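You operate a simulated robot arm through the tools that you are given. There is no shell and no other tool.

The job below is to be done with a simulated robot arm. You get a single attempt, and the scene is never put back.

TASK
Probe both green bottles in the blue rack and sort them.
Fine: probe at the shoulder; a wall under the printed least means the red tray, else the green; probe back in its stand.

Only the result counts: the job must be done as asked and must still hold three seconds after the hand-in. Knocking over, shifting, dropping, spilling or breaking anything else fails it.

THE ROBOT
A 7-joint arm with a two-finger parallel gripper, fixed in place. Base frame: the origin is at the foot of the arm, x ahead of it, y to its left, z up; the work surface is at about z = 0.005. Units: m, degrees, N and s.
With the tool pointing down near the work surface it reaches from about 0.22 to 0.58 m from the base axis. Its first joint turns from -66.0 to 66.0 degrees. Payload 2.5 kg.
The TCP is the grasp point between the finger pads, 0.023 m short of the fingertips. In the tool frame z runs along the fingers and y along their closing line. Largest opening 0.094 m; finger width 0.038, thickness 0.01; the body of the gripper, 0.054 by 0.096 m, starts 0.039 m behind the TCP.
Orientation is told as [roll, pitch, yaw] about the base's x, y, z axes, in that order, counted from this pose: with the fingers straight down and closing along the base's y, the tool's x points along the base's -x, its y along +y and its z along -z.

THE INTERFACE
- The arm moves only by the tool jog_arm. Its argument "targets" is a list of rows, each a list of 7 numbers: the gripper command, from -1 (fully open) to 1 (shut), values between in proportion, then the shift along the tool's x, y, z in units of 200 mm (1.0 is 200 mm), then the turn, a rotation vector about the tool's x, y, z in units of 60 degrees (1.0 is 60 degrees). In form: [[gripper, dx, dy, dz, ax, ay, az], ...]. A call has 1 to 20 rows; each row is the pose to reach, as a shift and turn from the pose commanded when the call began, along the tool's axes at that moment. A call with a number of a shift or a turn outside -1 to 1 is refused whole. A row lasts 0.2 s, in which the tool goes at most 0.05 m and 8.6 degrees; a call with a longer step from one row to the next is refused whole, and so is a gripper value outside its range. A pose out of reach is approached as far as the arm can. The call stops where the force on the tool passes 40 N (or 10 N more than at its start, if that is more) or the arm is blocked; 0.2 s more then pass. The fingers move at their own pace (about 0.108 m/s each) and stop on an object; they squeeze with about 32 N. The grip force told is the motor's: it shows also when the fingers shut on nothing. Time passes only in rows, and 0.2 s behind the last, so rows that repeat a pose let the fingers close. It gives the time, the measured TCP pose, the force on the tool (base axes), the opening and the grip force at its end, in the units of the frame above (readings bear some noise), with the torque about the TCP (base axes, N m) and any sound that the robot's microphone picked up.
- Cameras (640 x 400 px; columns grow to the right, rows downward): "scene" is fixed at [0.1046, -0.3975, 0.5522]; the picture's right is [0.92, -0.38, 0.00], its down [-0.19, -0.46, -0.87] and it looks along [0.33, 0.80, -0.50] (base axes); focal length 274 px, centre (320, 200). "wrist" rides on the gripper at [0.086, 0.016, -0.074] in the tool frame; the picture's right is [-0.18, 0.98, 0.00], its down [-0.58, -0.11, -0.81] and it looks along [-0.79, -0.15, 0.59] (tool axes); focal length 243 px, centre (320, 200).
- camera(camera): a new picture of that camera. No time passes.
- locate(camera, pixels): for up to 12 pixels [column, row] of the newest picture of that camera ("zoom" is the newest enlarged one), the place [x, y, z] in the base frame of the surface seen there, good to about 0.003 m. No time passes.
- zoom(camera, box): a new picture of the part [left, top, right, bottom] of that camera's present view, enlarged. No time passes.
- job_done(): hands the job in; it is judged then, once.

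Unless the task says otherwise, let go and move clear before handing in.

The tools are called as a command line: name --pt "numbers of a row" for each row, then --argument value for the rest, lists and objects as JSON in quotes. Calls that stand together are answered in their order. jog_arm: Moves the arm, as the interface text tells. Its arguments: {"type":"object","properties":{"targets":{"type":"array","items":{"type":"array","items":{"type":"number"}}}},"required":["targets"]} The other tools are called the same way: camera (camera) takes a picture; locate (camera, pixels) gives the place of the surface under pixels of a picture; zoom (camera, box) takes an enlarged picture of a part of a camera's view; job_done () hands the job in.

At the start:

```text
time_s: 0.0
eef_pos: [0.3696, 0.156, 0.4502]
ee_rot: [0.0, 0.0, -0.1]
ft_force: [0.8, 0.0, 0.3]
wrist_torque: [0.0, 0.0, 0.01]
gripper_width: 0.094
gripper_force: 0.1
```

scene: 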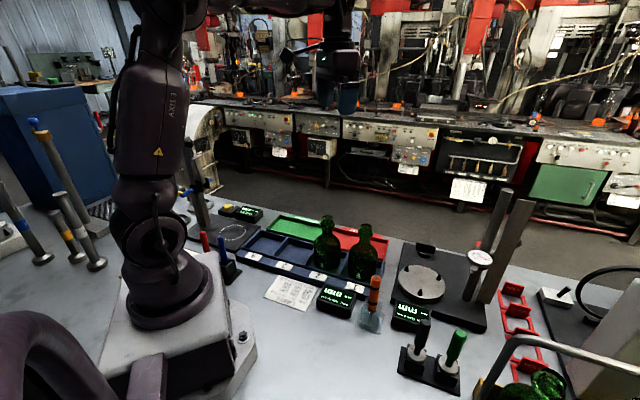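
wrist: 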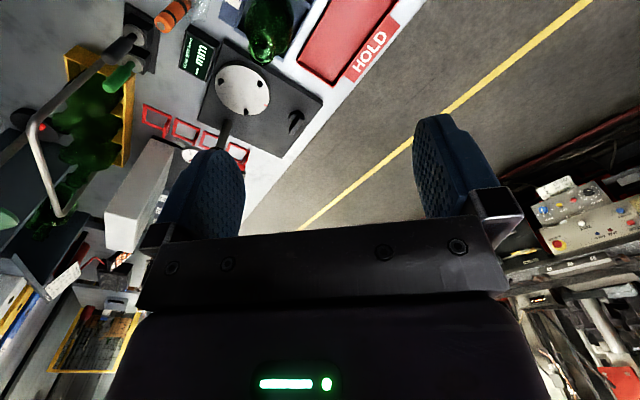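

The scene picture shows a blue rack with two green bottles near (327,245) and (363,250), trays in green and red behind, and several instruments. I'll zoom in on these areas to learn what is what before moving.

zoom --camera "scene" --box '[220, 190, 400, 310]'

zoom --camera "scene" --box '[340, 260, 500, 400]'

zoom --camera "scene" --box '[160, 170, 290, 290]'

zoom --camera "scene" --box '[255, 265, 335, 320]'

```text
3.33 times, centred on (310, 250) of scene
```

zoom: 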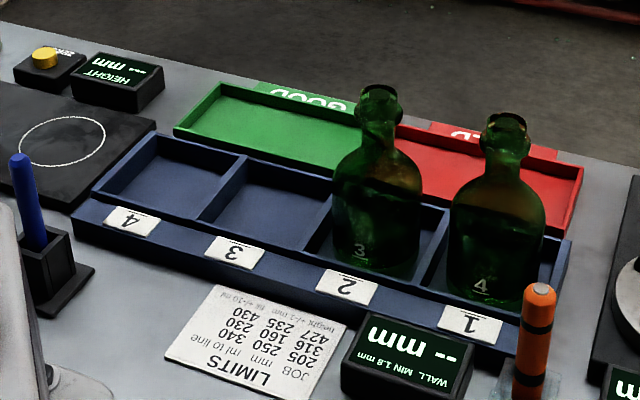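

```text
2.86 times, centred on (420, 330) of scene
```

zoom: 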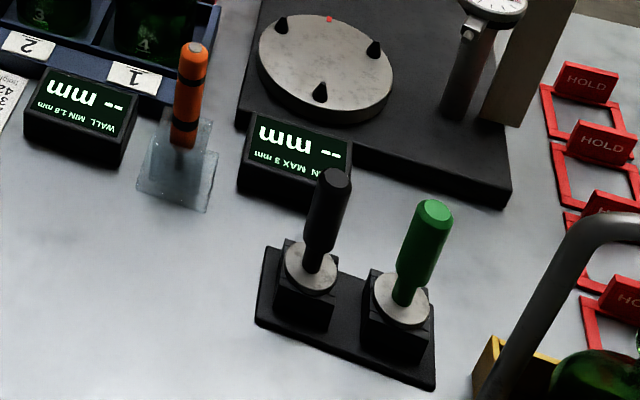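

```text
3.33 times, centred on (225, 230) of scene
```

zoom: 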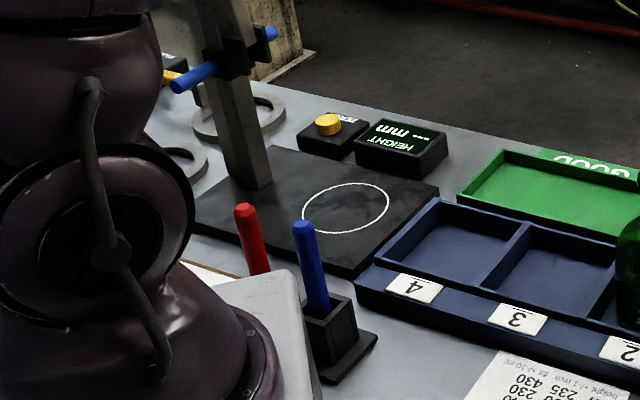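

```text
7.27 times, centred on (295, 292) of scene
```

zoom: 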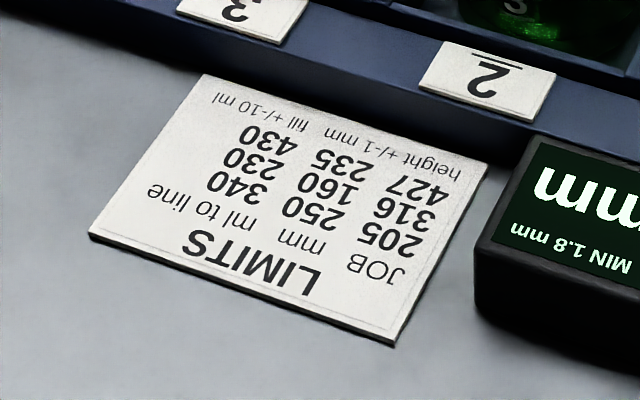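

The orange probe stands in a clear stand by the WALL display (MIN 1.8 mm), with bottles marked 3 and 4 in rack slots 2 and 1. I'll zoom in closer on the probe, bottles and display, and locate key points.

zoom --camera "scene" --box '[340, 262, 400, 340]'

zoom --camera "scene" --box '[300, 205, 400, 300]'

locate --camera "scene" --pixels '[[374, 276], [373, 283], [372, 292], [371, 305], [369, 325], [360, 318], [380, 318], [337, 300], [335, 290], [326, 219], [365, 228], [327, 245]]'

locate --camera "scene" --pixels '[[352, 240], [376, 240], [364, 238], [349, 275], [362, 276], [340, 240], [315, 240], [327, 231], [327, 265], [300, 222], [360, 250], [383, 240]]'

```text
5.13 times, centred on (370, 301) of scene
```

zoom: 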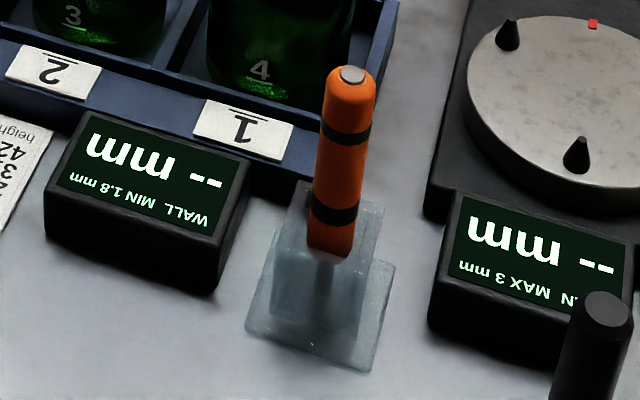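

```text
4.21 times, centred on (350, 252) of scene
```

zoom: 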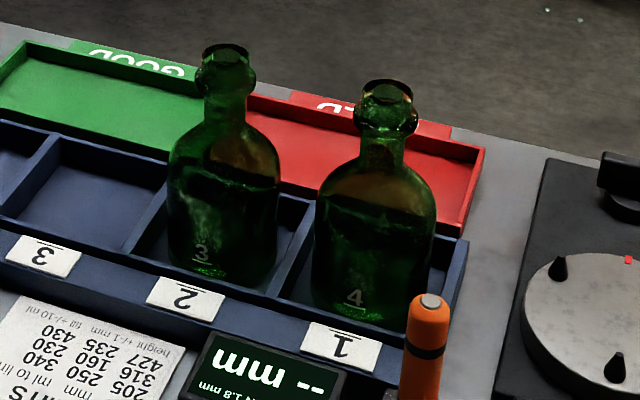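

```text
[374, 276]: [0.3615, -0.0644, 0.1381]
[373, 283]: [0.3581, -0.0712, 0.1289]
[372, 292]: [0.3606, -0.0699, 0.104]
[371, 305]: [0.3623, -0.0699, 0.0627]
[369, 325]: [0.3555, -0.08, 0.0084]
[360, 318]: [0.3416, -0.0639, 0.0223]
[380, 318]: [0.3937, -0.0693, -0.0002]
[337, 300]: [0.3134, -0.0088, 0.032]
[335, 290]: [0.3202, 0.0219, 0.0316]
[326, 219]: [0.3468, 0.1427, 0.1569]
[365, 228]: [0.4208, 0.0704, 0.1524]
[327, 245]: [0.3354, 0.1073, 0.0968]
```

```text
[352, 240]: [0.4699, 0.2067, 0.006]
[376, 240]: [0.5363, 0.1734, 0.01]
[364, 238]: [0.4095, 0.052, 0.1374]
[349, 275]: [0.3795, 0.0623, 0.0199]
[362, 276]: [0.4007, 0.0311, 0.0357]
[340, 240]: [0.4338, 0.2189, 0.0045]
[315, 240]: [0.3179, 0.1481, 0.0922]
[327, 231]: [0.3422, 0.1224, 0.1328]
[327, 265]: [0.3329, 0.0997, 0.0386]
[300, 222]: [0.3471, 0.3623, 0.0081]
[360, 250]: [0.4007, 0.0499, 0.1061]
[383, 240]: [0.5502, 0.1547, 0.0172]
```

Bottles stand roughly at (0.41,0.06) and (0.34,0.13), and the probe at about (0.36,-0.07). Now I'll map the trays, rack corners and bottle outlines from the zoomed picture.

zoom --camera "scene" --box '[230, 195, 400, 305]'

camera --camera "wrist"

zoom --camera "wrist" --box '[160, 0, 420, 160]'

```text
3.64 times, centred on (315, 250) of scene
```

zoom: 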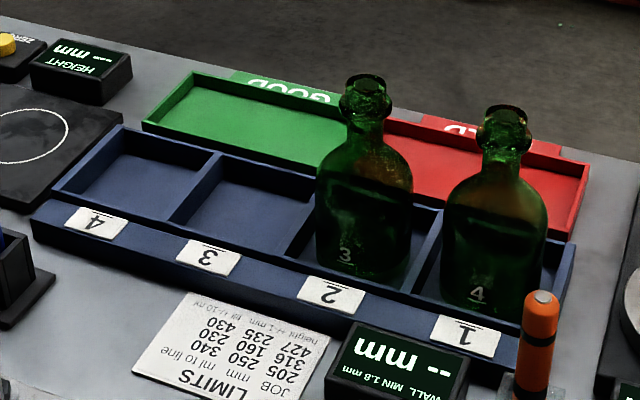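

```text
taken
```

wrist: 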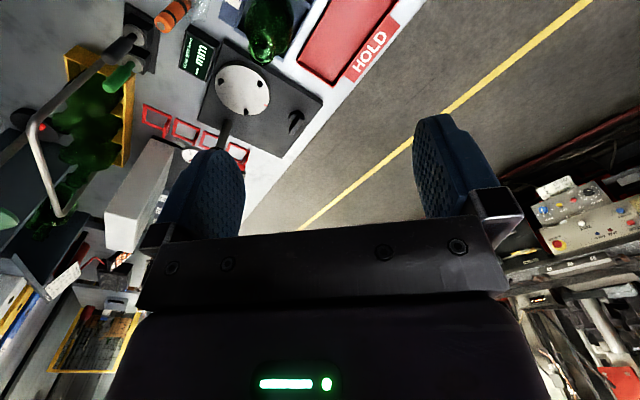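

```text
2.46 times, centred on (290, 80) of wrist
```

zoom: 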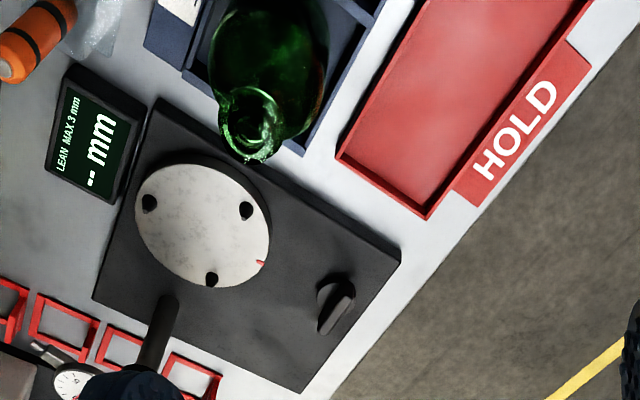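

zoom --camera "scene" --box '[230, 195, 400, 305]'

locate --camera "zoom" --pixels '[[143, 124], [193, 73], [300, 165], [250, 115], [570, 238], [590, 165], [470, 145], [420, 120], [55, 190], [120, 128], [33, 222], [575, 245]]'

locate --camera "zoom" --pixels '[[213, 160], [318, 175], [170, 222], [285, 255], [440, 215], [525, 365], [150, 175], [250, 205], [560, 240], [330, 262], [120, 165], [250, 160]]'

locate --camera "zoom" --pixels '[[366, 84], [366, 130], [365, 150], [365, 170], [362, 200], [350, 160], [385, 160], [335, 165], [405, 170], [325, 200], [405, 200], [362, 240]]'

locate --camera "zoom" --pixels '[[503, 115], [500, 165], [498, 180], [498, 200], [495, 230], [485, 185], [515, 190], [465, 190], [530, 195], [460, 220], [535, 220], [490, 270]]'

```text
3.64 times, centred on (315, 250) of scene
```

zoom: 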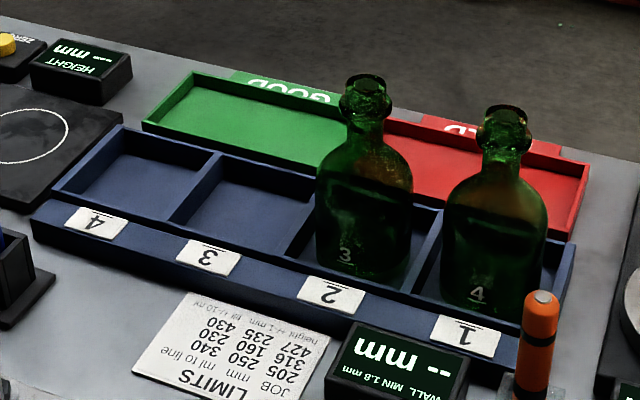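

```text
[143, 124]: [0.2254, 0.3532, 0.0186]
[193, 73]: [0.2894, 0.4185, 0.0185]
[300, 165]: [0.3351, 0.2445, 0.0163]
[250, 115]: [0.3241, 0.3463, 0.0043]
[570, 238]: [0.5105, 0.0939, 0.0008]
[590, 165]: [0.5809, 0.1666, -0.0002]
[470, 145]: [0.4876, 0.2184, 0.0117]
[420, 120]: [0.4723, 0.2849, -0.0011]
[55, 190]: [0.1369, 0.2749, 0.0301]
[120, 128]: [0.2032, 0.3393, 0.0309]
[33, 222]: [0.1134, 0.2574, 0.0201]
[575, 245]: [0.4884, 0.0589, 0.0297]
```

```text
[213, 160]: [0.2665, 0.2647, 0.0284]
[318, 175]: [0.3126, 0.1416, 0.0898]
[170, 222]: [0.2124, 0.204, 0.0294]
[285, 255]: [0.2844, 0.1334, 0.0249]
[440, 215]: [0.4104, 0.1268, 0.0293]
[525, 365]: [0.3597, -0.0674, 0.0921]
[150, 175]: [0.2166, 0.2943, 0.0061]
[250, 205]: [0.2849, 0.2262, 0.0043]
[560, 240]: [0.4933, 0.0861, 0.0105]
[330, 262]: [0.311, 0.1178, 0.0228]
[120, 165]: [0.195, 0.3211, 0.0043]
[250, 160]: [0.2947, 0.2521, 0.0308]
```

```text
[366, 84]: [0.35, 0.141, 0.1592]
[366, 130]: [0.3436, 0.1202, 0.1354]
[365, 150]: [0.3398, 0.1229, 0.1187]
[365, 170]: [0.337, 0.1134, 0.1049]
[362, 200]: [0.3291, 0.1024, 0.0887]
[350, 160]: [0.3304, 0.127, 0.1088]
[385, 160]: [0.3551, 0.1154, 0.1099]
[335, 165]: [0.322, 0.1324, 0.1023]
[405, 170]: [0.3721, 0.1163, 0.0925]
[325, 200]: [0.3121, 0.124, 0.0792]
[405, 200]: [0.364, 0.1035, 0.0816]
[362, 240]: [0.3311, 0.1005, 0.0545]
```

```text
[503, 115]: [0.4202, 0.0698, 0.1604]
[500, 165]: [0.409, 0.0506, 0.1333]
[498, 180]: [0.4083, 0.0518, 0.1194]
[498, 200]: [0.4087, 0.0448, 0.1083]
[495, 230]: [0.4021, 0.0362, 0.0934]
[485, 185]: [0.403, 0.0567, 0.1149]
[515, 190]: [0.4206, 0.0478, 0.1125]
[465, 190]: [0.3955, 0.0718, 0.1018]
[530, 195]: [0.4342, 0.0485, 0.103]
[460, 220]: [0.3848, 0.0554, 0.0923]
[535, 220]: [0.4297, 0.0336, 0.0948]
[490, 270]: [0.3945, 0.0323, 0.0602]
```

I have a rough map: rack slots at about (0.42,0.06) and (0.35,0.13), green tray near (0.33,0.32), red tray near (0.47,0.19). I'll tilt the wrist camera down in free space to see the whole area from above.

jog_arm --pt "-1 0.06 -0.1 0 0 0.125 0" --pt "-1 0.12 -0.2 0 0 0.25 0" --pt "-1 0.18 -0.3 0 0 0.375 0" --pt "-1 0.25 -0.4 0 0 0.5 0" --pt "-1 0.25 -0.4 0 0 0.5 0"

camera --camera "wrist"

```text
time_s: 1.2
eef_pos: [0.319, 0.0749, 0.4496]
ee_rot: [0.0, 30.2, 0.1]
ft_force: [0.4, -0.3, 0.0]
wrist_torque: [0.01, 0.06, 0.0]
gripper_width: 0.0941
gripper_force: 0.1
```

```text
taken
```

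wrist: 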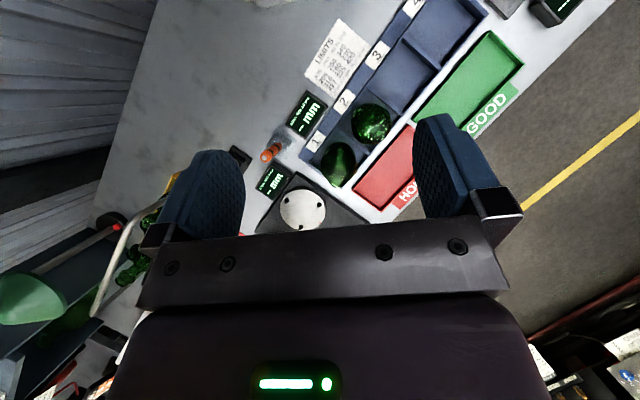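

The tilted wrist view shows the rack, trays, bottles at (340,165) and (370,122), and the probe at (272,150). I'll zoom and locate tray, rack, bottle and probe points from here.

zoom --camera "wrist" --box '[240, 0, 540, 220]'

locate --camera "zoom" --pixels '[[350, 205], [320, 225], [205, 300], [175, 265], [55, 275], [75, 262], [495, 60], [585, 125], [345, 250], [370, 225], [235, 350], [310, 395]]'

zoom --camera "wrist" --box '[240, 80, 420, 220]'

```text
1.82 times, centred on (390, 110) of wrist
```

zoom: 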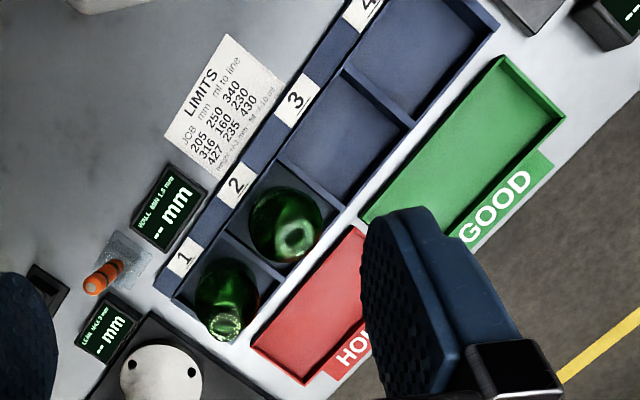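

```text
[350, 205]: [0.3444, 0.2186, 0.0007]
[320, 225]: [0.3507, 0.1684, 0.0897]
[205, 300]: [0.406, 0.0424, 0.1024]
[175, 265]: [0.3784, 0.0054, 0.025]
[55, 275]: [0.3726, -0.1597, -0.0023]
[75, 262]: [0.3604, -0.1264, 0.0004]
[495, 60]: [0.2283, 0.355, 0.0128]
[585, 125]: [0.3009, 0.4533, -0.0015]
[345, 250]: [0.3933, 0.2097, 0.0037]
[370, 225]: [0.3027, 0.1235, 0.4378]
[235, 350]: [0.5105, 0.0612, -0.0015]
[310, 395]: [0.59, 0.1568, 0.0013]
```

```text
2.86 times, centred on (330, 150) of wrist
```

zoom: 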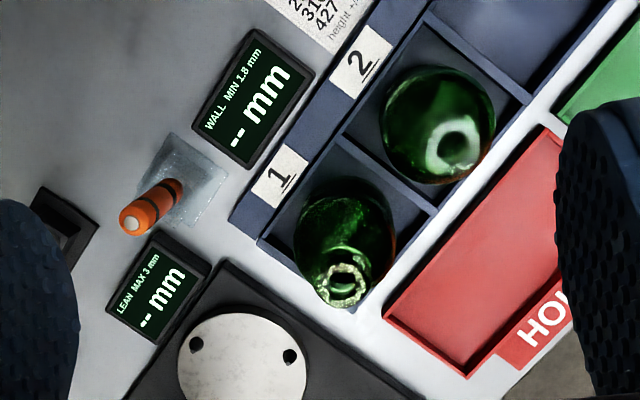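

From this view I can locate the red tray corners, both bottle mouths and the probe's top, plus the display text.

locate --camera "zoom" --pixels '[[545, 128], [385, 315], [465, 375], [480, 250], [560, 120], [600, 60], [132, 222], [150, 205], [172, 185], [165, 140], [225, 175], [195, 215]]'

locate --camera "zoom" --pixels '[[345, 262], [345, 280], [330, 282], [360, 282], [346, 300], [345, 240], [345, 195], [295, 235], [392, 225], [345, 135], [345, 215], [310, 250]]'

locate --camera "zoom" --pixels '[[455, 122], [455, 148], [440, 150], [472, 150], [453, 165], [440, 110], [440, 90], [385, 120], [495, 115], [440, 70], [415, 150], [430, 210]]'

zoom --camera "wrist" --box '[295, 90, 405, 200]'

```text
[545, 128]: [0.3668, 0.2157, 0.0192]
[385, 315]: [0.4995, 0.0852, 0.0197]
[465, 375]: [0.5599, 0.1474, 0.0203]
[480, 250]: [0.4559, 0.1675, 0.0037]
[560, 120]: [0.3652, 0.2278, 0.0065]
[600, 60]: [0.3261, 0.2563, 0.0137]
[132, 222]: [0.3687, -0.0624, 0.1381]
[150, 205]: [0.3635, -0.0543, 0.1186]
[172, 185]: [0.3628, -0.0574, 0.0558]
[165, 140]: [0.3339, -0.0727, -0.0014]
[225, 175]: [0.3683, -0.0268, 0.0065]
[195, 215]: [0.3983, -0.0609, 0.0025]
```

```text
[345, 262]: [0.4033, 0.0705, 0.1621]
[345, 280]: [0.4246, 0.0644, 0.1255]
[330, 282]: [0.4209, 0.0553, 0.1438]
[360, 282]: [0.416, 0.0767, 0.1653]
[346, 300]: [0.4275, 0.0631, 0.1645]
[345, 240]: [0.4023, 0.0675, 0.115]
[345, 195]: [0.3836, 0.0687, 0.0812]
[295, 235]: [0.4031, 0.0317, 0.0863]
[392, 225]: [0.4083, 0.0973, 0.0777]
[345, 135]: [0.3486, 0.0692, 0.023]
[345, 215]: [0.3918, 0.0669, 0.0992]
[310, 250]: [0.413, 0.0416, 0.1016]
```

```text
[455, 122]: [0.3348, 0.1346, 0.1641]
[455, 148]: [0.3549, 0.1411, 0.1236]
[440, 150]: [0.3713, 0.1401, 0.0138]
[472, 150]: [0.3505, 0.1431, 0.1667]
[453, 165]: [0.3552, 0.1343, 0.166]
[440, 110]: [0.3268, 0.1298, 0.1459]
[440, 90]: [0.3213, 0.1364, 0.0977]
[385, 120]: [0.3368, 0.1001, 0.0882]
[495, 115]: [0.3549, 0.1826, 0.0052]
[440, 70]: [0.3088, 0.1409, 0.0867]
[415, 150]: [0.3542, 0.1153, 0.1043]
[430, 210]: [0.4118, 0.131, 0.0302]
```

```text
3.64 times, centred on (350, 145) of wrist
```

zoom: 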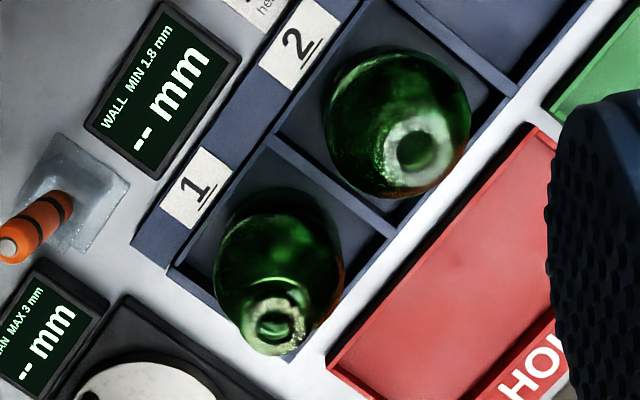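

Red tray corners come out at (0.367,0.216), (0.500,0.085), (0.560,0.147), bottles centred about (0.417,0.065) and (0.346,0.135) with mouths at z≈0.166. I'll zoom the scene camera hard on the bottles to get their shoulder profile.

zoom --camera "scene" --box '[335, 215, 395, 285]'

locate --camera "zoom" --pixels '[[320, 60], [310, 85], [310, 110], [310, 130], [310, 145], [310, 155], [310, 165], [310, 175], [310, 185], [310, 200], [310, 215], [310, 240]]'

zoom --camera "scene" --box '[300, 210, 360, 280]'

locate --camera "zoom" --pixels '[[300, 60], [300, 90], [300, 105], [300, 120], [300, 130], [300, 140], [300, 150], [300, 160], [300, 170], [300, 185], [300, 200], [300, 220]]'

```text
5.71 times, centred on (365, 250) of scene
```

zoom: 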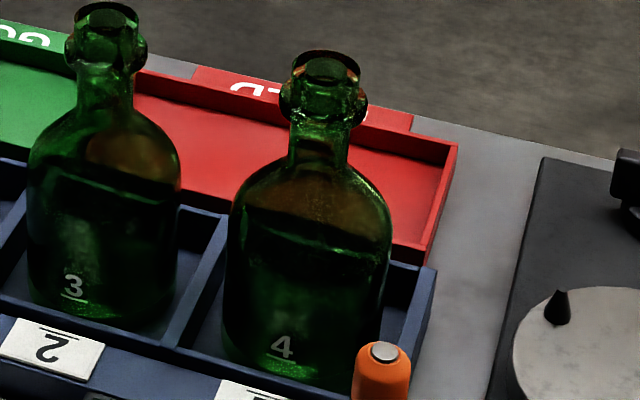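

```text
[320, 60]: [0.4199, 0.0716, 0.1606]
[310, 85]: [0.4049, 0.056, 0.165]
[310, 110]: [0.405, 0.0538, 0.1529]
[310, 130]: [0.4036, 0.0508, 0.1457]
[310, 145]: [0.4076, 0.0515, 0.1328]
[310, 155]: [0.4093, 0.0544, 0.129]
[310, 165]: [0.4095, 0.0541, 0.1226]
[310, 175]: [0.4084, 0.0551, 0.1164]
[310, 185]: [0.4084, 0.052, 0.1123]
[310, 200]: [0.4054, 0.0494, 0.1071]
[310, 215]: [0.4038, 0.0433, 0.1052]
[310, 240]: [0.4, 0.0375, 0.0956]
```

```text
5.71 times, centred on (330, 245) of scene
```

zoom: 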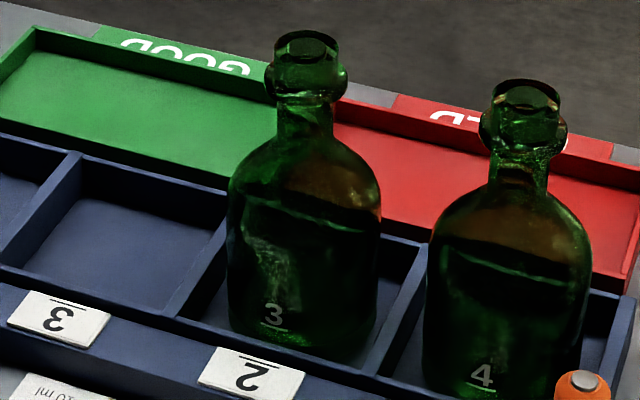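

```text
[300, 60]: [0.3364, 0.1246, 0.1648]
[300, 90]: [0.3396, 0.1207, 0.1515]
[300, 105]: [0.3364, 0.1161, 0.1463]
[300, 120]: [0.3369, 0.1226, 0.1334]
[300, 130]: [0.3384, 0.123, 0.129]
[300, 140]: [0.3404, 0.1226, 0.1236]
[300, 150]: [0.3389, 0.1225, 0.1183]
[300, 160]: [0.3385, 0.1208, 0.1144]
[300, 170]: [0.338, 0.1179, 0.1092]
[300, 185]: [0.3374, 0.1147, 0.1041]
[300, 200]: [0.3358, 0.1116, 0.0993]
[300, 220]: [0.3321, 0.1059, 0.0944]
```

The profile reads: neck r≈0.013 (z 0.117–0.135), bead r≈0.0195 at z≈0.146, mouth at z≈0.166, and a shoulder sloping from (r 0.016, z 0.114) to (r 0.033, z 0.093), i.e. a normal about 40–45° above horizontal. Next I hover straight down over the probe for a close look.

jog_arm --pt "-1 -0.116 -0.116 0.126 0 -0.083 0" --pt "-1 -0.232 -0.232 0.251 0 -0.167 0" --pt "-1 -0.348 -0.348 0.377 0 -0.25 0" --pt "-1 -0.463 -0.463 0.502 0 -0.333 0" --pt "-1 -0.579 -0.579 0.628 0 -0.417 0" --pt "-1 -0.695 -0.695 0.7535 0 -0.5 0" --pt "-1 -0.695 -0.695 0.7535 0 -0.5 0"

camera --camera "wrist"

camera --camera "scene"

```text
time_s: 2.8
eef_pos: [0.366, -0.0624, 0.2493]
ee_rot: [0.1, -0.2, 0.1]
ft_force: [-0.2, -0.3, -0.4]
wrist_torque: [-0.01, -0.01, 0.0]
gripper_width: 0.0938
gripper_force: 0.1
```

```text
taken
```

wrist: 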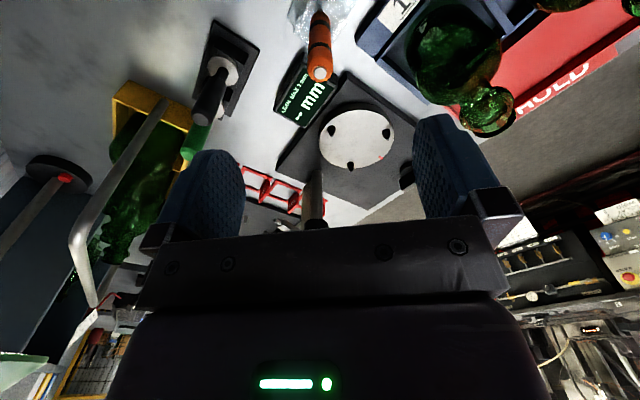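

```text
taken
```

scene: 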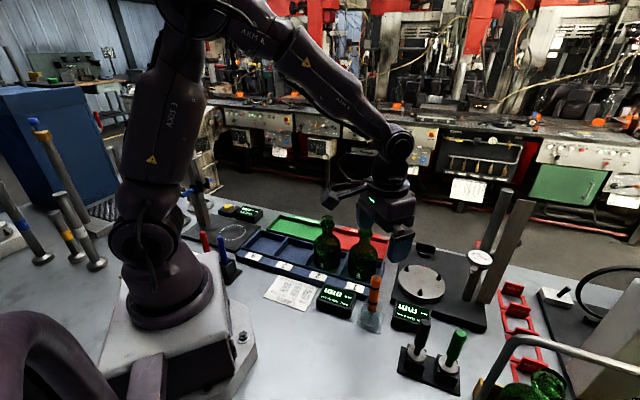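

The probe's top shows at wrist (319,73), almost in the column of the TCP. I'll zoom there and locate the cap and body edges, and also locate the tall LEAN-station parts for clearance.

zoom --camera "wrist" --box '[260, 0, 380, 110]'

locate --camera "zoom" --pixels '[[320, 262], [300, 262], [340, 262], [320, 275], [320, 240], [282, 240], [358, 240], [320, 190], [285, 190], [355, 190], [318, 100], [320, 60]]'

locate --camera "scene" --pixels '[[507, 192], [525, 205], [480, 258], [426, 248], [470, 285], [400, 268], [485, 325], [365, 330], [422, 345], [457, 335], [415, 310], [490, 300]]'

```text
3.64 times, centred on (320, 55) of wrist
```

zoom: 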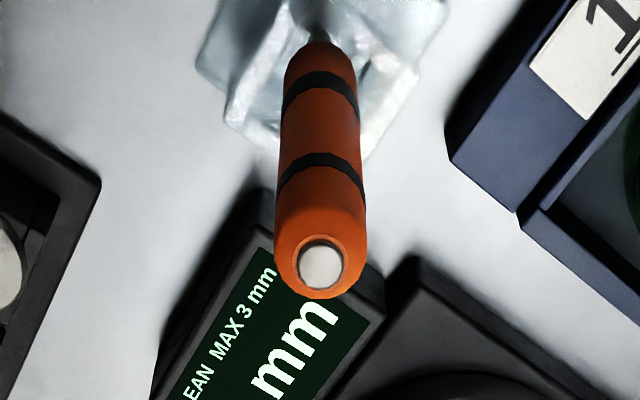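

```text
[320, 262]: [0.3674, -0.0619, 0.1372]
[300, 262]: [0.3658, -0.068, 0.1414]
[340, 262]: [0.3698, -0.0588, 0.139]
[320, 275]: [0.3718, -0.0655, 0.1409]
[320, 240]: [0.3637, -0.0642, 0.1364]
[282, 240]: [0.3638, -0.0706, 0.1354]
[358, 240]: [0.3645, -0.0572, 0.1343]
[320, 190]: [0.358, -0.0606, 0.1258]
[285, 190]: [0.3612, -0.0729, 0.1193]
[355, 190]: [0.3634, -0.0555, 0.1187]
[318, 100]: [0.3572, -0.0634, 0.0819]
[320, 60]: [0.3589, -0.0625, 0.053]
```

```text
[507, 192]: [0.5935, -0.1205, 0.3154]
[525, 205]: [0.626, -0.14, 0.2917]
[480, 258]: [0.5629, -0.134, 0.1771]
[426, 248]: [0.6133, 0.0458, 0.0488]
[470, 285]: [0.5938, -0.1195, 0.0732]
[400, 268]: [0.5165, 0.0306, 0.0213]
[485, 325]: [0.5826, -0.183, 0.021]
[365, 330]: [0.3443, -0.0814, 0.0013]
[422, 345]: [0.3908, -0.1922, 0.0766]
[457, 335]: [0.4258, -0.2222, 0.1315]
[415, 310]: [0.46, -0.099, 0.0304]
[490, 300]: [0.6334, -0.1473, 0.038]
```

The probe's axis comes out at about (0.368,-0.0635) with a 0.02 m body and its top at z≈0.139, so the TCP is 2 mm off in x. I'll correct that, descend with open fingers to z≈0.113 and check before closing.

jog_arm --pt "-1 -0.01 -0.005 0.17 0 0 0" --pt "-1 -0.01 -0.005 0.34 0 0 0" --pt "-1 -0.01 -0.005 0.51 0 0 0" --pt "-1 -0.01 -0.005 0.68 0 0 0" --pt "-1 -0.01 -0.005 0.68 0 0 0"

camera --camera "wrist"

zoom --camera "scene" --box '[330, 230, 430, 330]'

```text
time_s: 4.0
eef_pos: [0.367, -0.0633, 0.1142]
ee_rot: [0.0, 0.1, -0.1]
ft_force: [-0.9, 0.4, 0.1]
wrist_torque: [0.02, 0.0, 0.01]
gripper_width: 0.0939
gripper_force: 0.0
```

```text
taken
```

wrist: 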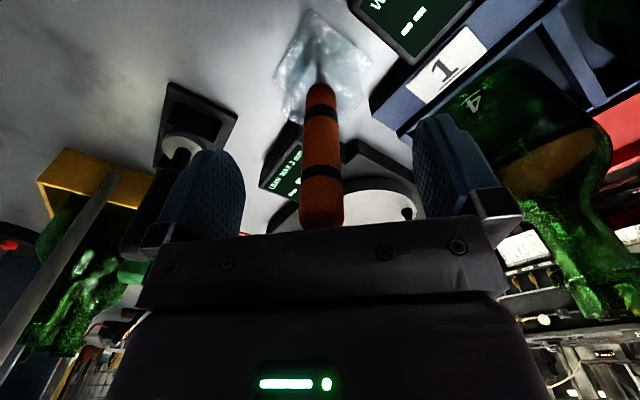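

```text
4.00 times, centred on (380, 280) of scene
```

zoom: 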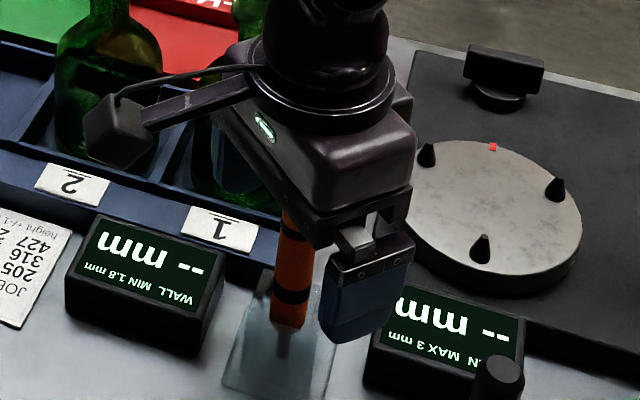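

The probe stands between the open fingers with its axis near column 322, close to the TCP's column 320. I'll check its depth with locate before closing.

locate --camera "wrist" --pixels '[[322, 150], [322, 182], [322, 205], [303, 182], [341, 182], [306, 150], [338, 150], [320, 95], [243, 200], [416, 190]]'

zoom --camera "wrist" --box '[250, 0, 400, 120]'

```text
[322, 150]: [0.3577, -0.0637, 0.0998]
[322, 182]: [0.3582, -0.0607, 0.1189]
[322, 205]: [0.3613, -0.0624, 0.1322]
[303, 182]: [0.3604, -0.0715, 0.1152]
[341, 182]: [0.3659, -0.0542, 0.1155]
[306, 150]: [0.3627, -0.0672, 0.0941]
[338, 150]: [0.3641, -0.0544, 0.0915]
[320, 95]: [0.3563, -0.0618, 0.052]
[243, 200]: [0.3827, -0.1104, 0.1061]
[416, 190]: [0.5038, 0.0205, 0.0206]
```

```text
3.33 times, centred on (325, 60) of wrist
```

zoom: 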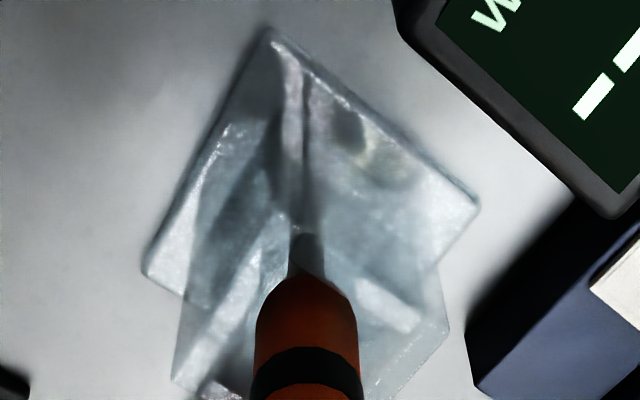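

The probe's axis is about (0.368,-0.063), well centred between the fingers. I'll close on it and hold.

jog_arm --pt "1 0 0 0 0 0 0" --pt "1 0 0 0 0 0 0" --pt "1 0 0 0 0 0 0" --pt "1 0 0 0 0 0 0"

camera --camera "wrist"

```text
time_s: 5.0
eef_pos: [0.3653, -0.064, 0.1131]
ee_rot: [0.0, 0.0, 0.0]
ft_force: [-0.4, -1.6, 1.0]
wrist_torque: [-0.15, 0.01, -0.04]
gripper_width: 0.0186
gripper_force: 32.3
```

```text
taken
```

wrist: 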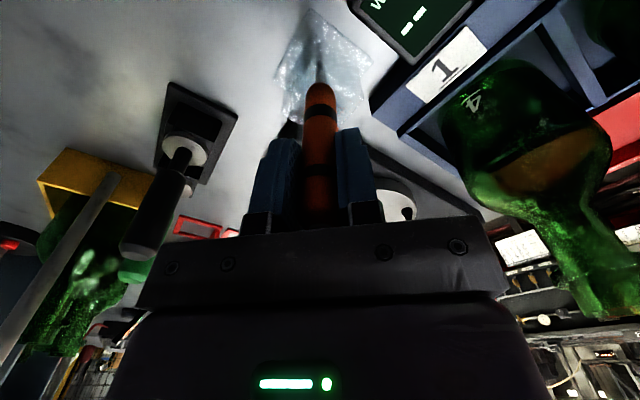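

The grip is firm (32 N, 18.6 mm opening) and the probe is upright. I'll lift straight up 0.14 m out of the stand and look at the tip.

jog_arm --pt "1 0 0 -0.1 0 0 0" --pt "1 0 0 -0.2 0 0 0" --pt "1 0 0 -0.3 0 0 0" --pt "1 0 0 -0.4 0 0 0" --pt "1 0 0 -0.55 0 0 0" --pt "1 0 0 -0.7 0 0 0" --pt "1 0 0 -0.7 0 0 0"

camera --camera "wrist"

camera --camera "scene"

zoom --camera "scene" --box '[330, 200, 440, 330]'

```text
time_s: 6.6
eef_pos: [0.3663, -0.0634, 0.2542]
ee_rot: [0.1, 0.0, 0.0]
ft_force: [-0.2, 0.1, -0.7]
wrist_torque: [0.04, 0.01, -0.04]
gripper_width: 0.0188
gripper_force: 31.8
```

```text
taken
```

wrist: 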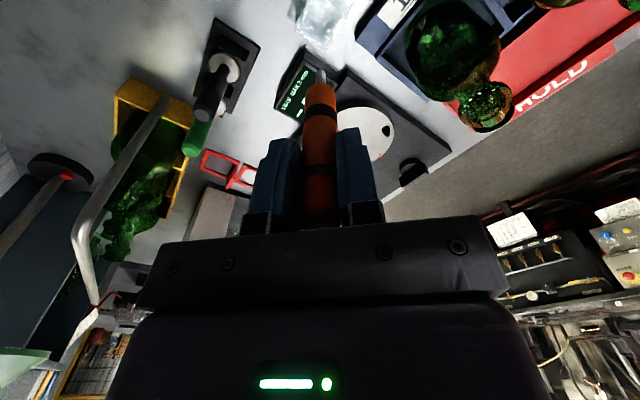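

```text
taken
```

scene: 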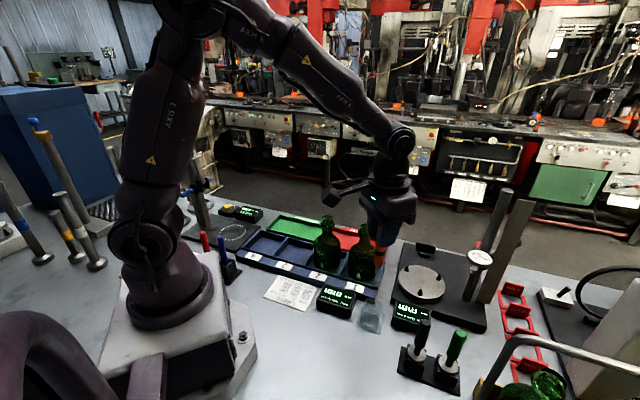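

```text
3.08 times, centred on (385, 265) of scene
```

zoom: 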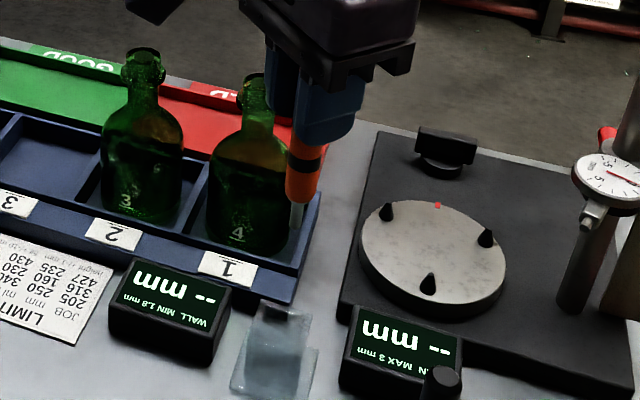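

The probe is out; its slim metal tip shows at wrist (321,72) and zoomed-scene (297,225). I'll locate the tip from both cameras.

locate --camera "zoom" --pixels '[[298, 207], [297, 214], [296, 220], [295, 226], [304, 170], [300, 190], [280, 310], [262, 318], [290, 312]]'

zoom --camera "wrist" --box '[260, 30, 380, 130]'

```text
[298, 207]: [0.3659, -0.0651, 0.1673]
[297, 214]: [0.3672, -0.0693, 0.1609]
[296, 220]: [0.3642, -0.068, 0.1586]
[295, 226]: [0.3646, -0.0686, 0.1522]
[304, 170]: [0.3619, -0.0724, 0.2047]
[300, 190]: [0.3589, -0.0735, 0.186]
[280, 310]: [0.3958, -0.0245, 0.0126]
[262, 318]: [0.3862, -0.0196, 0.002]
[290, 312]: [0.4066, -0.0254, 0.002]
```

```text
4.00 times, centred on (320, 80) of wrist
```

zoom: 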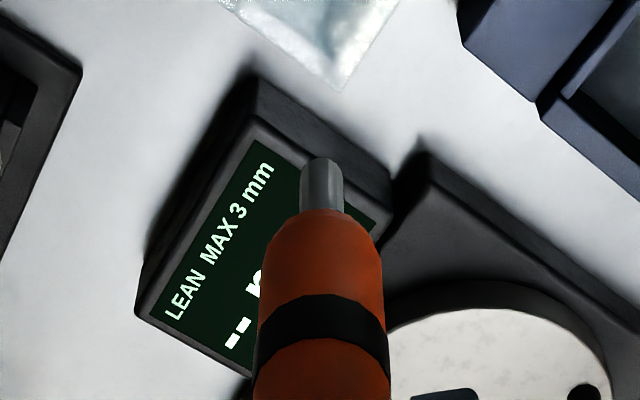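

locate --camera "zoom" --pixels '[[321, 160], [321, 165], [321, 175], [321, 190], [321, 205], [303, 180], [340, 180], [321, 220], [270, 240], [370, 240]]'

zoom --camera "scene" --box '[350, 240, 410, 290]'

locate --camera "zoom" --pixels '[[275, 190], [272, 200], [270, 210], [268, 220], [266, 228], [264, 232], [282, 160], [285, 140]]'

```text
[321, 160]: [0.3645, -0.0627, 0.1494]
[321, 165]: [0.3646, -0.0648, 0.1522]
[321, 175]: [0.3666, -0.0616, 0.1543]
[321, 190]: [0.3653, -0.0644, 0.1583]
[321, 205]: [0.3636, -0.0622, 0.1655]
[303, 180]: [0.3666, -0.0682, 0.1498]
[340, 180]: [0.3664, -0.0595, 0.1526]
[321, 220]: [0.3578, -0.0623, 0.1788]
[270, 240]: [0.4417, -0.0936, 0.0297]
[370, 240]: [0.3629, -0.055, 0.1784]
```

```text
8.00 times, centred on (380, 265) of scene
```

zoom: 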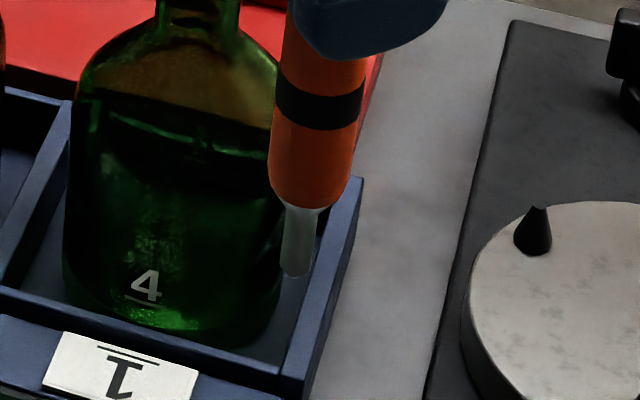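

```text
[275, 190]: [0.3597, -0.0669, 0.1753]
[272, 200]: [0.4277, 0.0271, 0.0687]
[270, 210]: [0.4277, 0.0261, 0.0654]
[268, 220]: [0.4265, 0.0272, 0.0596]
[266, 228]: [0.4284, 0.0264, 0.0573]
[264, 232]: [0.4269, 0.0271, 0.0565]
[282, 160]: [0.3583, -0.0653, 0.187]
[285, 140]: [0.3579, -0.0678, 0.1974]
```

The tip end sits about 0.105 m below the TCP (tip z≈0.148 at TCP z≈0.2535), stem about 9 mm thick, and the display at rest shows "--". I'll tilt the tool 45° about the base x axis in place, so the probe points toward +y and down, clear of the bottles.

jog_arm --pt "1 0 0 0 -0.125 0 0" --pt "1 0 0 0 -0.25 0 0" --pt "1 0 0 0 -0.375 0 0" --pt "1 0 0 0 -0.5 0 0" --pt "1 0 0 0 -0.625 0 0" --pt "1 0 0 0 -0.75 0 0" --pt "1 0 0 0 -0.75 0 0"

camera --camera "wrist"

camera --camera "scene"

```text
time_s: 8.2
eef_pos: [0.3664, -0.0615, 0.2516]
ee_rot: [45.1, -0.1, 0.1]
ft_force: [-0.1, 0.0, 0.1]
wrist_torque: [-0.03, 0.02, 0.02]
gripper_width: 0.0184
gripper_force: 31.7
```

```text
taken
```

wrist: 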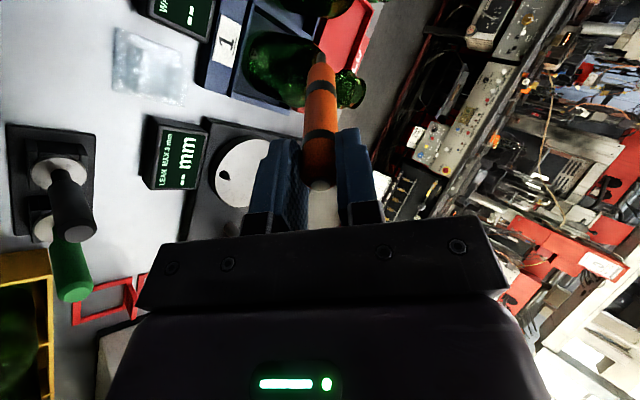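

```text
taken
```

scene: 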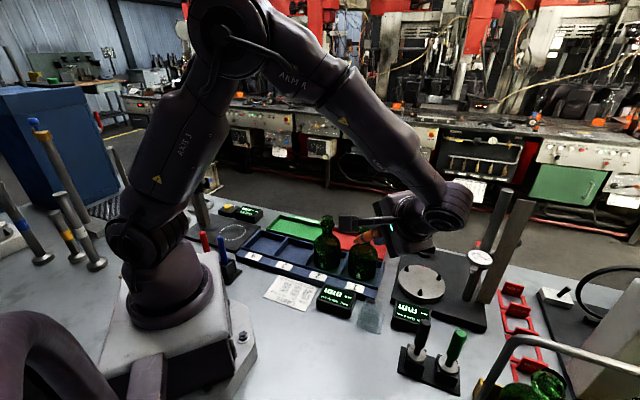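

The tilt worked (roll 45.1°) and the WALL display stays visible in the scene at (337,300). Now I'll move the tip to about 3 cm short of the shoulder of the slot-1 bottle, along its normal.

jog_arm --pt "1 -0.08 -0.054 0.072 0 0 0" --pt "1 -0.16 -0.107 0.143 0 0 0" --pt "1 -0.245 -0.161 0.215 0 0 0" --pt "1 -0.245 -0.161 0.215 0 0 0"

camera --camera "wrist"

zoom --camera "wrist" --box '[220, 0, 420, 130]'

zoom --camera "scene" --box '[310, 200, 430, 320]'

```text
time_s: 9.2
eef_pos: [0.4159, -0.0567, 0.1994]
ee_rot: [45.0, 0.1, 0.0]
ft_force: [-1.0, -0.8, 0.1]
wrist_torque: [-0.03, -0.01, 0.02]
gripper_width: 0.0184
gripper_force: 31.9
```

```text
taken
```

wrist: 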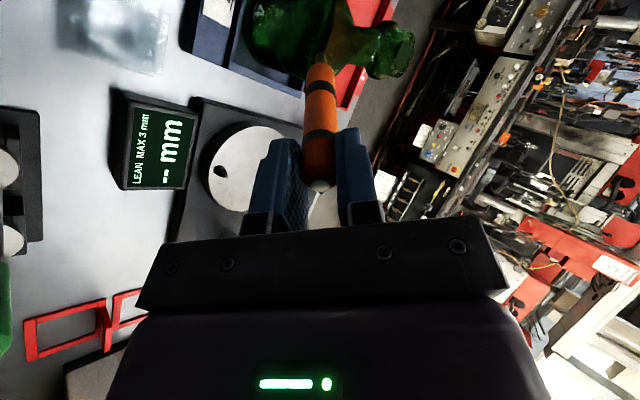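

```text
3.08 times, centred on (320, 65) of wrist
```

zoom: 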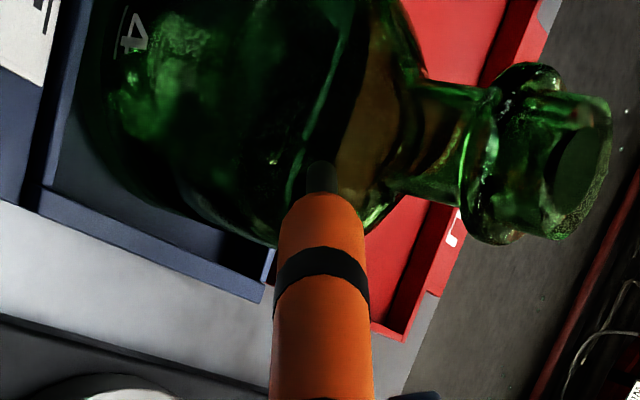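

```text
3.33 times, centred on (370, 260) of scene
```

zoom: 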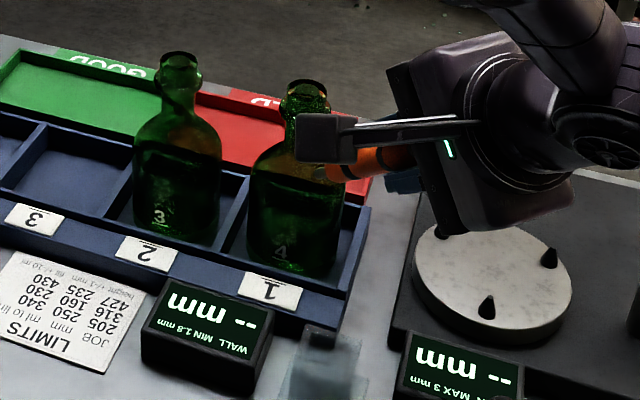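

The zoomed wrist view shows the tip at (321,165) hanging over the shoulder and the bottle's profile from neck (430,180) to body. I'll locate the tip and the nearby glass.

zoom --camera "wrist" --box '[260, 0, 420, 100]'

locate --camera "zoom" --pixels '[[242, 205], [242, 215], [242, 230], [242, 190], [215, 200], [270, 205], [290, 225], [310, 210], [330, 220], [360, 200], [400, 190], [480, 200]]'

locate --camera "zoom" --pixels '[[450, 100], [470, 50], [470, 240], [520, 250], [620, 200], [600, 160], [590, 240], [540, 130], [300, 180], [280, 180], [260, 180], [230, 170]]'

```text
4.00 times, centred on (340, 50) of wrist
```

zoom: 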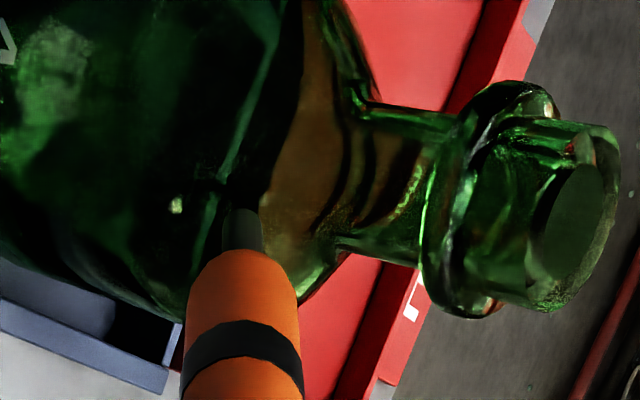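

```text
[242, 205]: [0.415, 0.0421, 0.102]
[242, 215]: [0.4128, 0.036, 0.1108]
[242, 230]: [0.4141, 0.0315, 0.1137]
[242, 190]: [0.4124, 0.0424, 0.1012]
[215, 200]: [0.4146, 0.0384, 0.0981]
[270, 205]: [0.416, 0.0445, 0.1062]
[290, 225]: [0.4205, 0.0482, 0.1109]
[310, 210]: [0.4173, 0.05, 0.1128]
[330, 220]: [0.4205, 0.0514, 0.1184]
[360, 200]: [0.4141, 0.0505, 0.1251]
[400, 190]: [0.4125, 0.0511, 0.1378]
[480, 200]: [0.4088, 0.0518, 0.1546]
```

```text
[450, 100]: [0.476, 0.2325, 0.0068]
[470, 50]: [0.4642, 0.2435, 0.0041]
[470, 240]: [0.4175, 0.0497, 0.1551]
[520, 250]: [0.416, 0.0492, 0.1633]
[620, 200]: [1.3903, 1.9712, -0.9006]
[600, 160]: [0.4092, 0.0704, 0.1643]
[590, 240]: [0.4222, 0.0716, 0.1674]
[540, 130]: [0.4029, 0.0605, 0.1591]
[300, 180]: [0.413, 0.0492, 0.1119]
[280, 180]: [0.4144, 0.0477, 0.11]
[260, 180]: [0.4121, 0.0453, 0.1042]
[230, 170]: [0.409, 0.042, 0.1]
```

The tip is now lower in the picture than before tilting: the probe's bands moved from rows 112/168 to 88/133 and its cap shows at (318,187), so it slid about 27 mm in the grip and the tip lies only about 8 mm from the glass. I'll look closely at the grip before doing anything else.

zoom --camera "wrist" --box '[230, 30, 410, 230]'

locate --camera "zoom" --pixels '[[318, 312], [318, 290], [318, 250], [318, 160], [318, 95], [230, 260], [380, 240]]'

```text
2.00 times, centred on (320, 130) of wrist
```

zoom: 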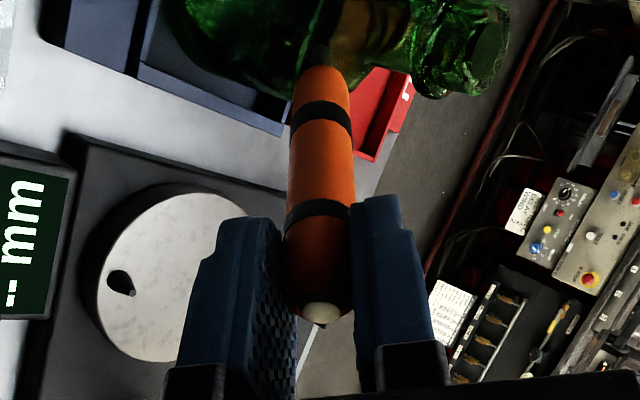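

```text
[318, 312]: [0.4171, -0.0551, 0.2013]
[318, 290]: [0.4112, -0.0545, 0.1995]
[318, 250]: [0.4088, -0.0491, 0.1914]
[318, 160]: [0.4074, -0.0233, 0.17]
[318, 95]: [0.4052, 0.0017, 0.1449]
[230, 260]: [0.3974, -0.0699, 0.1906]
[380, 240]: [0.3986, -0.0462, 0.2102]
```

The probe's cap is at the TCP level, so 23 mm of it sits in the pads and the tip is about 0.13 m beyond the TCP; it's straight and steady now. I'll creep forward along the probe axis in small steps and watch force, microphone and display.

jog_arm --pt "1 0 0 0.005 0 0 0" --pt "1 0 0 0.01 0 0 0" --pt "1 0 0 0.015 0 0 0" --pt "1 0 0 0.02 0 0 0"

zoom --camera "wrist" --box '[260, 0, 420, 100]'

zoom --camera "scene" --box '[310, 240, 400, 320]'

```text
time_s: 10.2
eef_pos: [0.4155, -0.0541, 0.1979]
ee_rot: [45.0, 0.0, -0.1]
ft_force: [-0.4, 0.7, 0.2]
wrist_torque: [0.01, -0.03, -0.02]
gripper_width: 0.0185
gripper_force: 32.0
```

```text
4.00 times, centred on (340, 50) of wrist
```

zoom: 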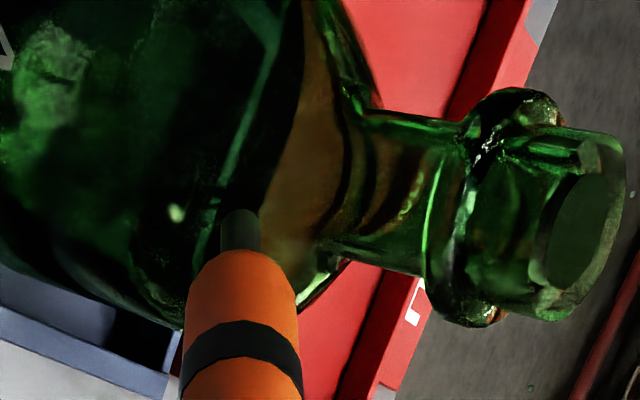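

```text
5.00 times, centred on (355, 280) of scene
```

zoom: 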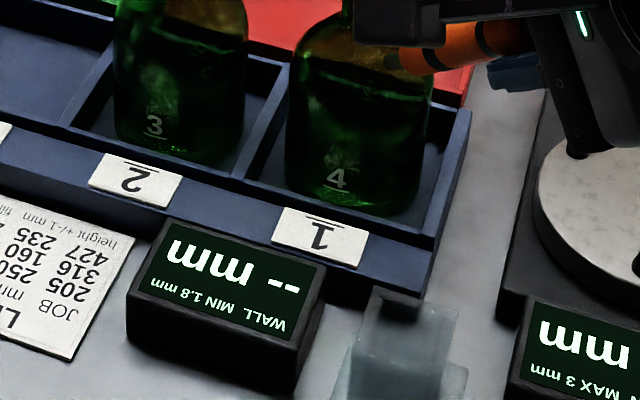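

No contact yet (force under 1 N, display "--"). I'll creep 2 mm further.

jog_arm --pt "1 0 0 0.005 0 0 0" --pt "1 0 0 0.01 0 0 0"

zoom --camera "scene" --box '[310, 220, 400, 320]'

zoom --camera "wrist" --box '[290, 30, 350, 70]'

```text
time_s: 10.8
eef_pos: [0.4156, -0.0524, 0.1979]
ee_rot: [45.0, 0.0, 0.1]
ft_force: [-1.0, -6.2, 7.6]
wrist_torque: [0.3, 0.06, 0.1]
gripper_width: 0.0185
gripper_force: 31.8
```

```text
4.00 times, centred on (355, 270) of scene
```

zoom: 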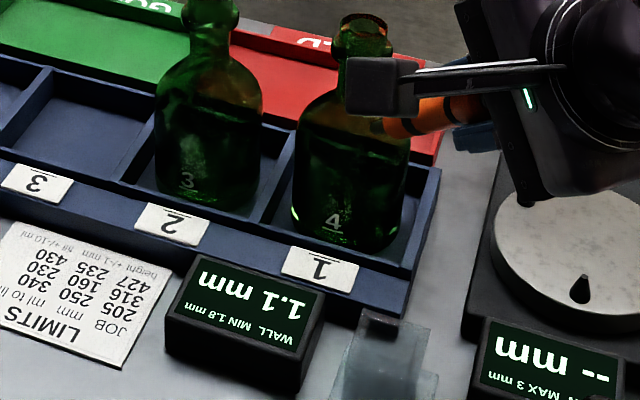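

```text
10.00 times, centred on (320, 50) of wrist
```

zoom: 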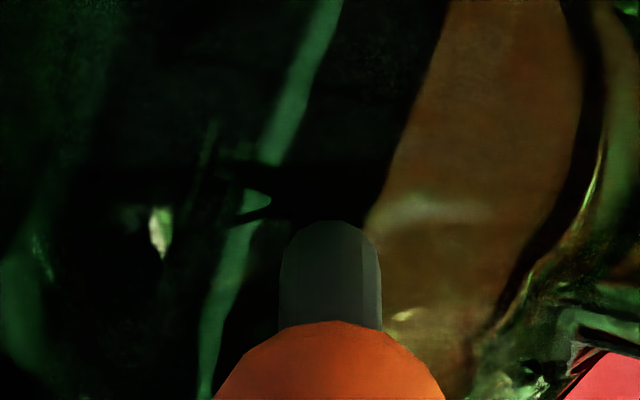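

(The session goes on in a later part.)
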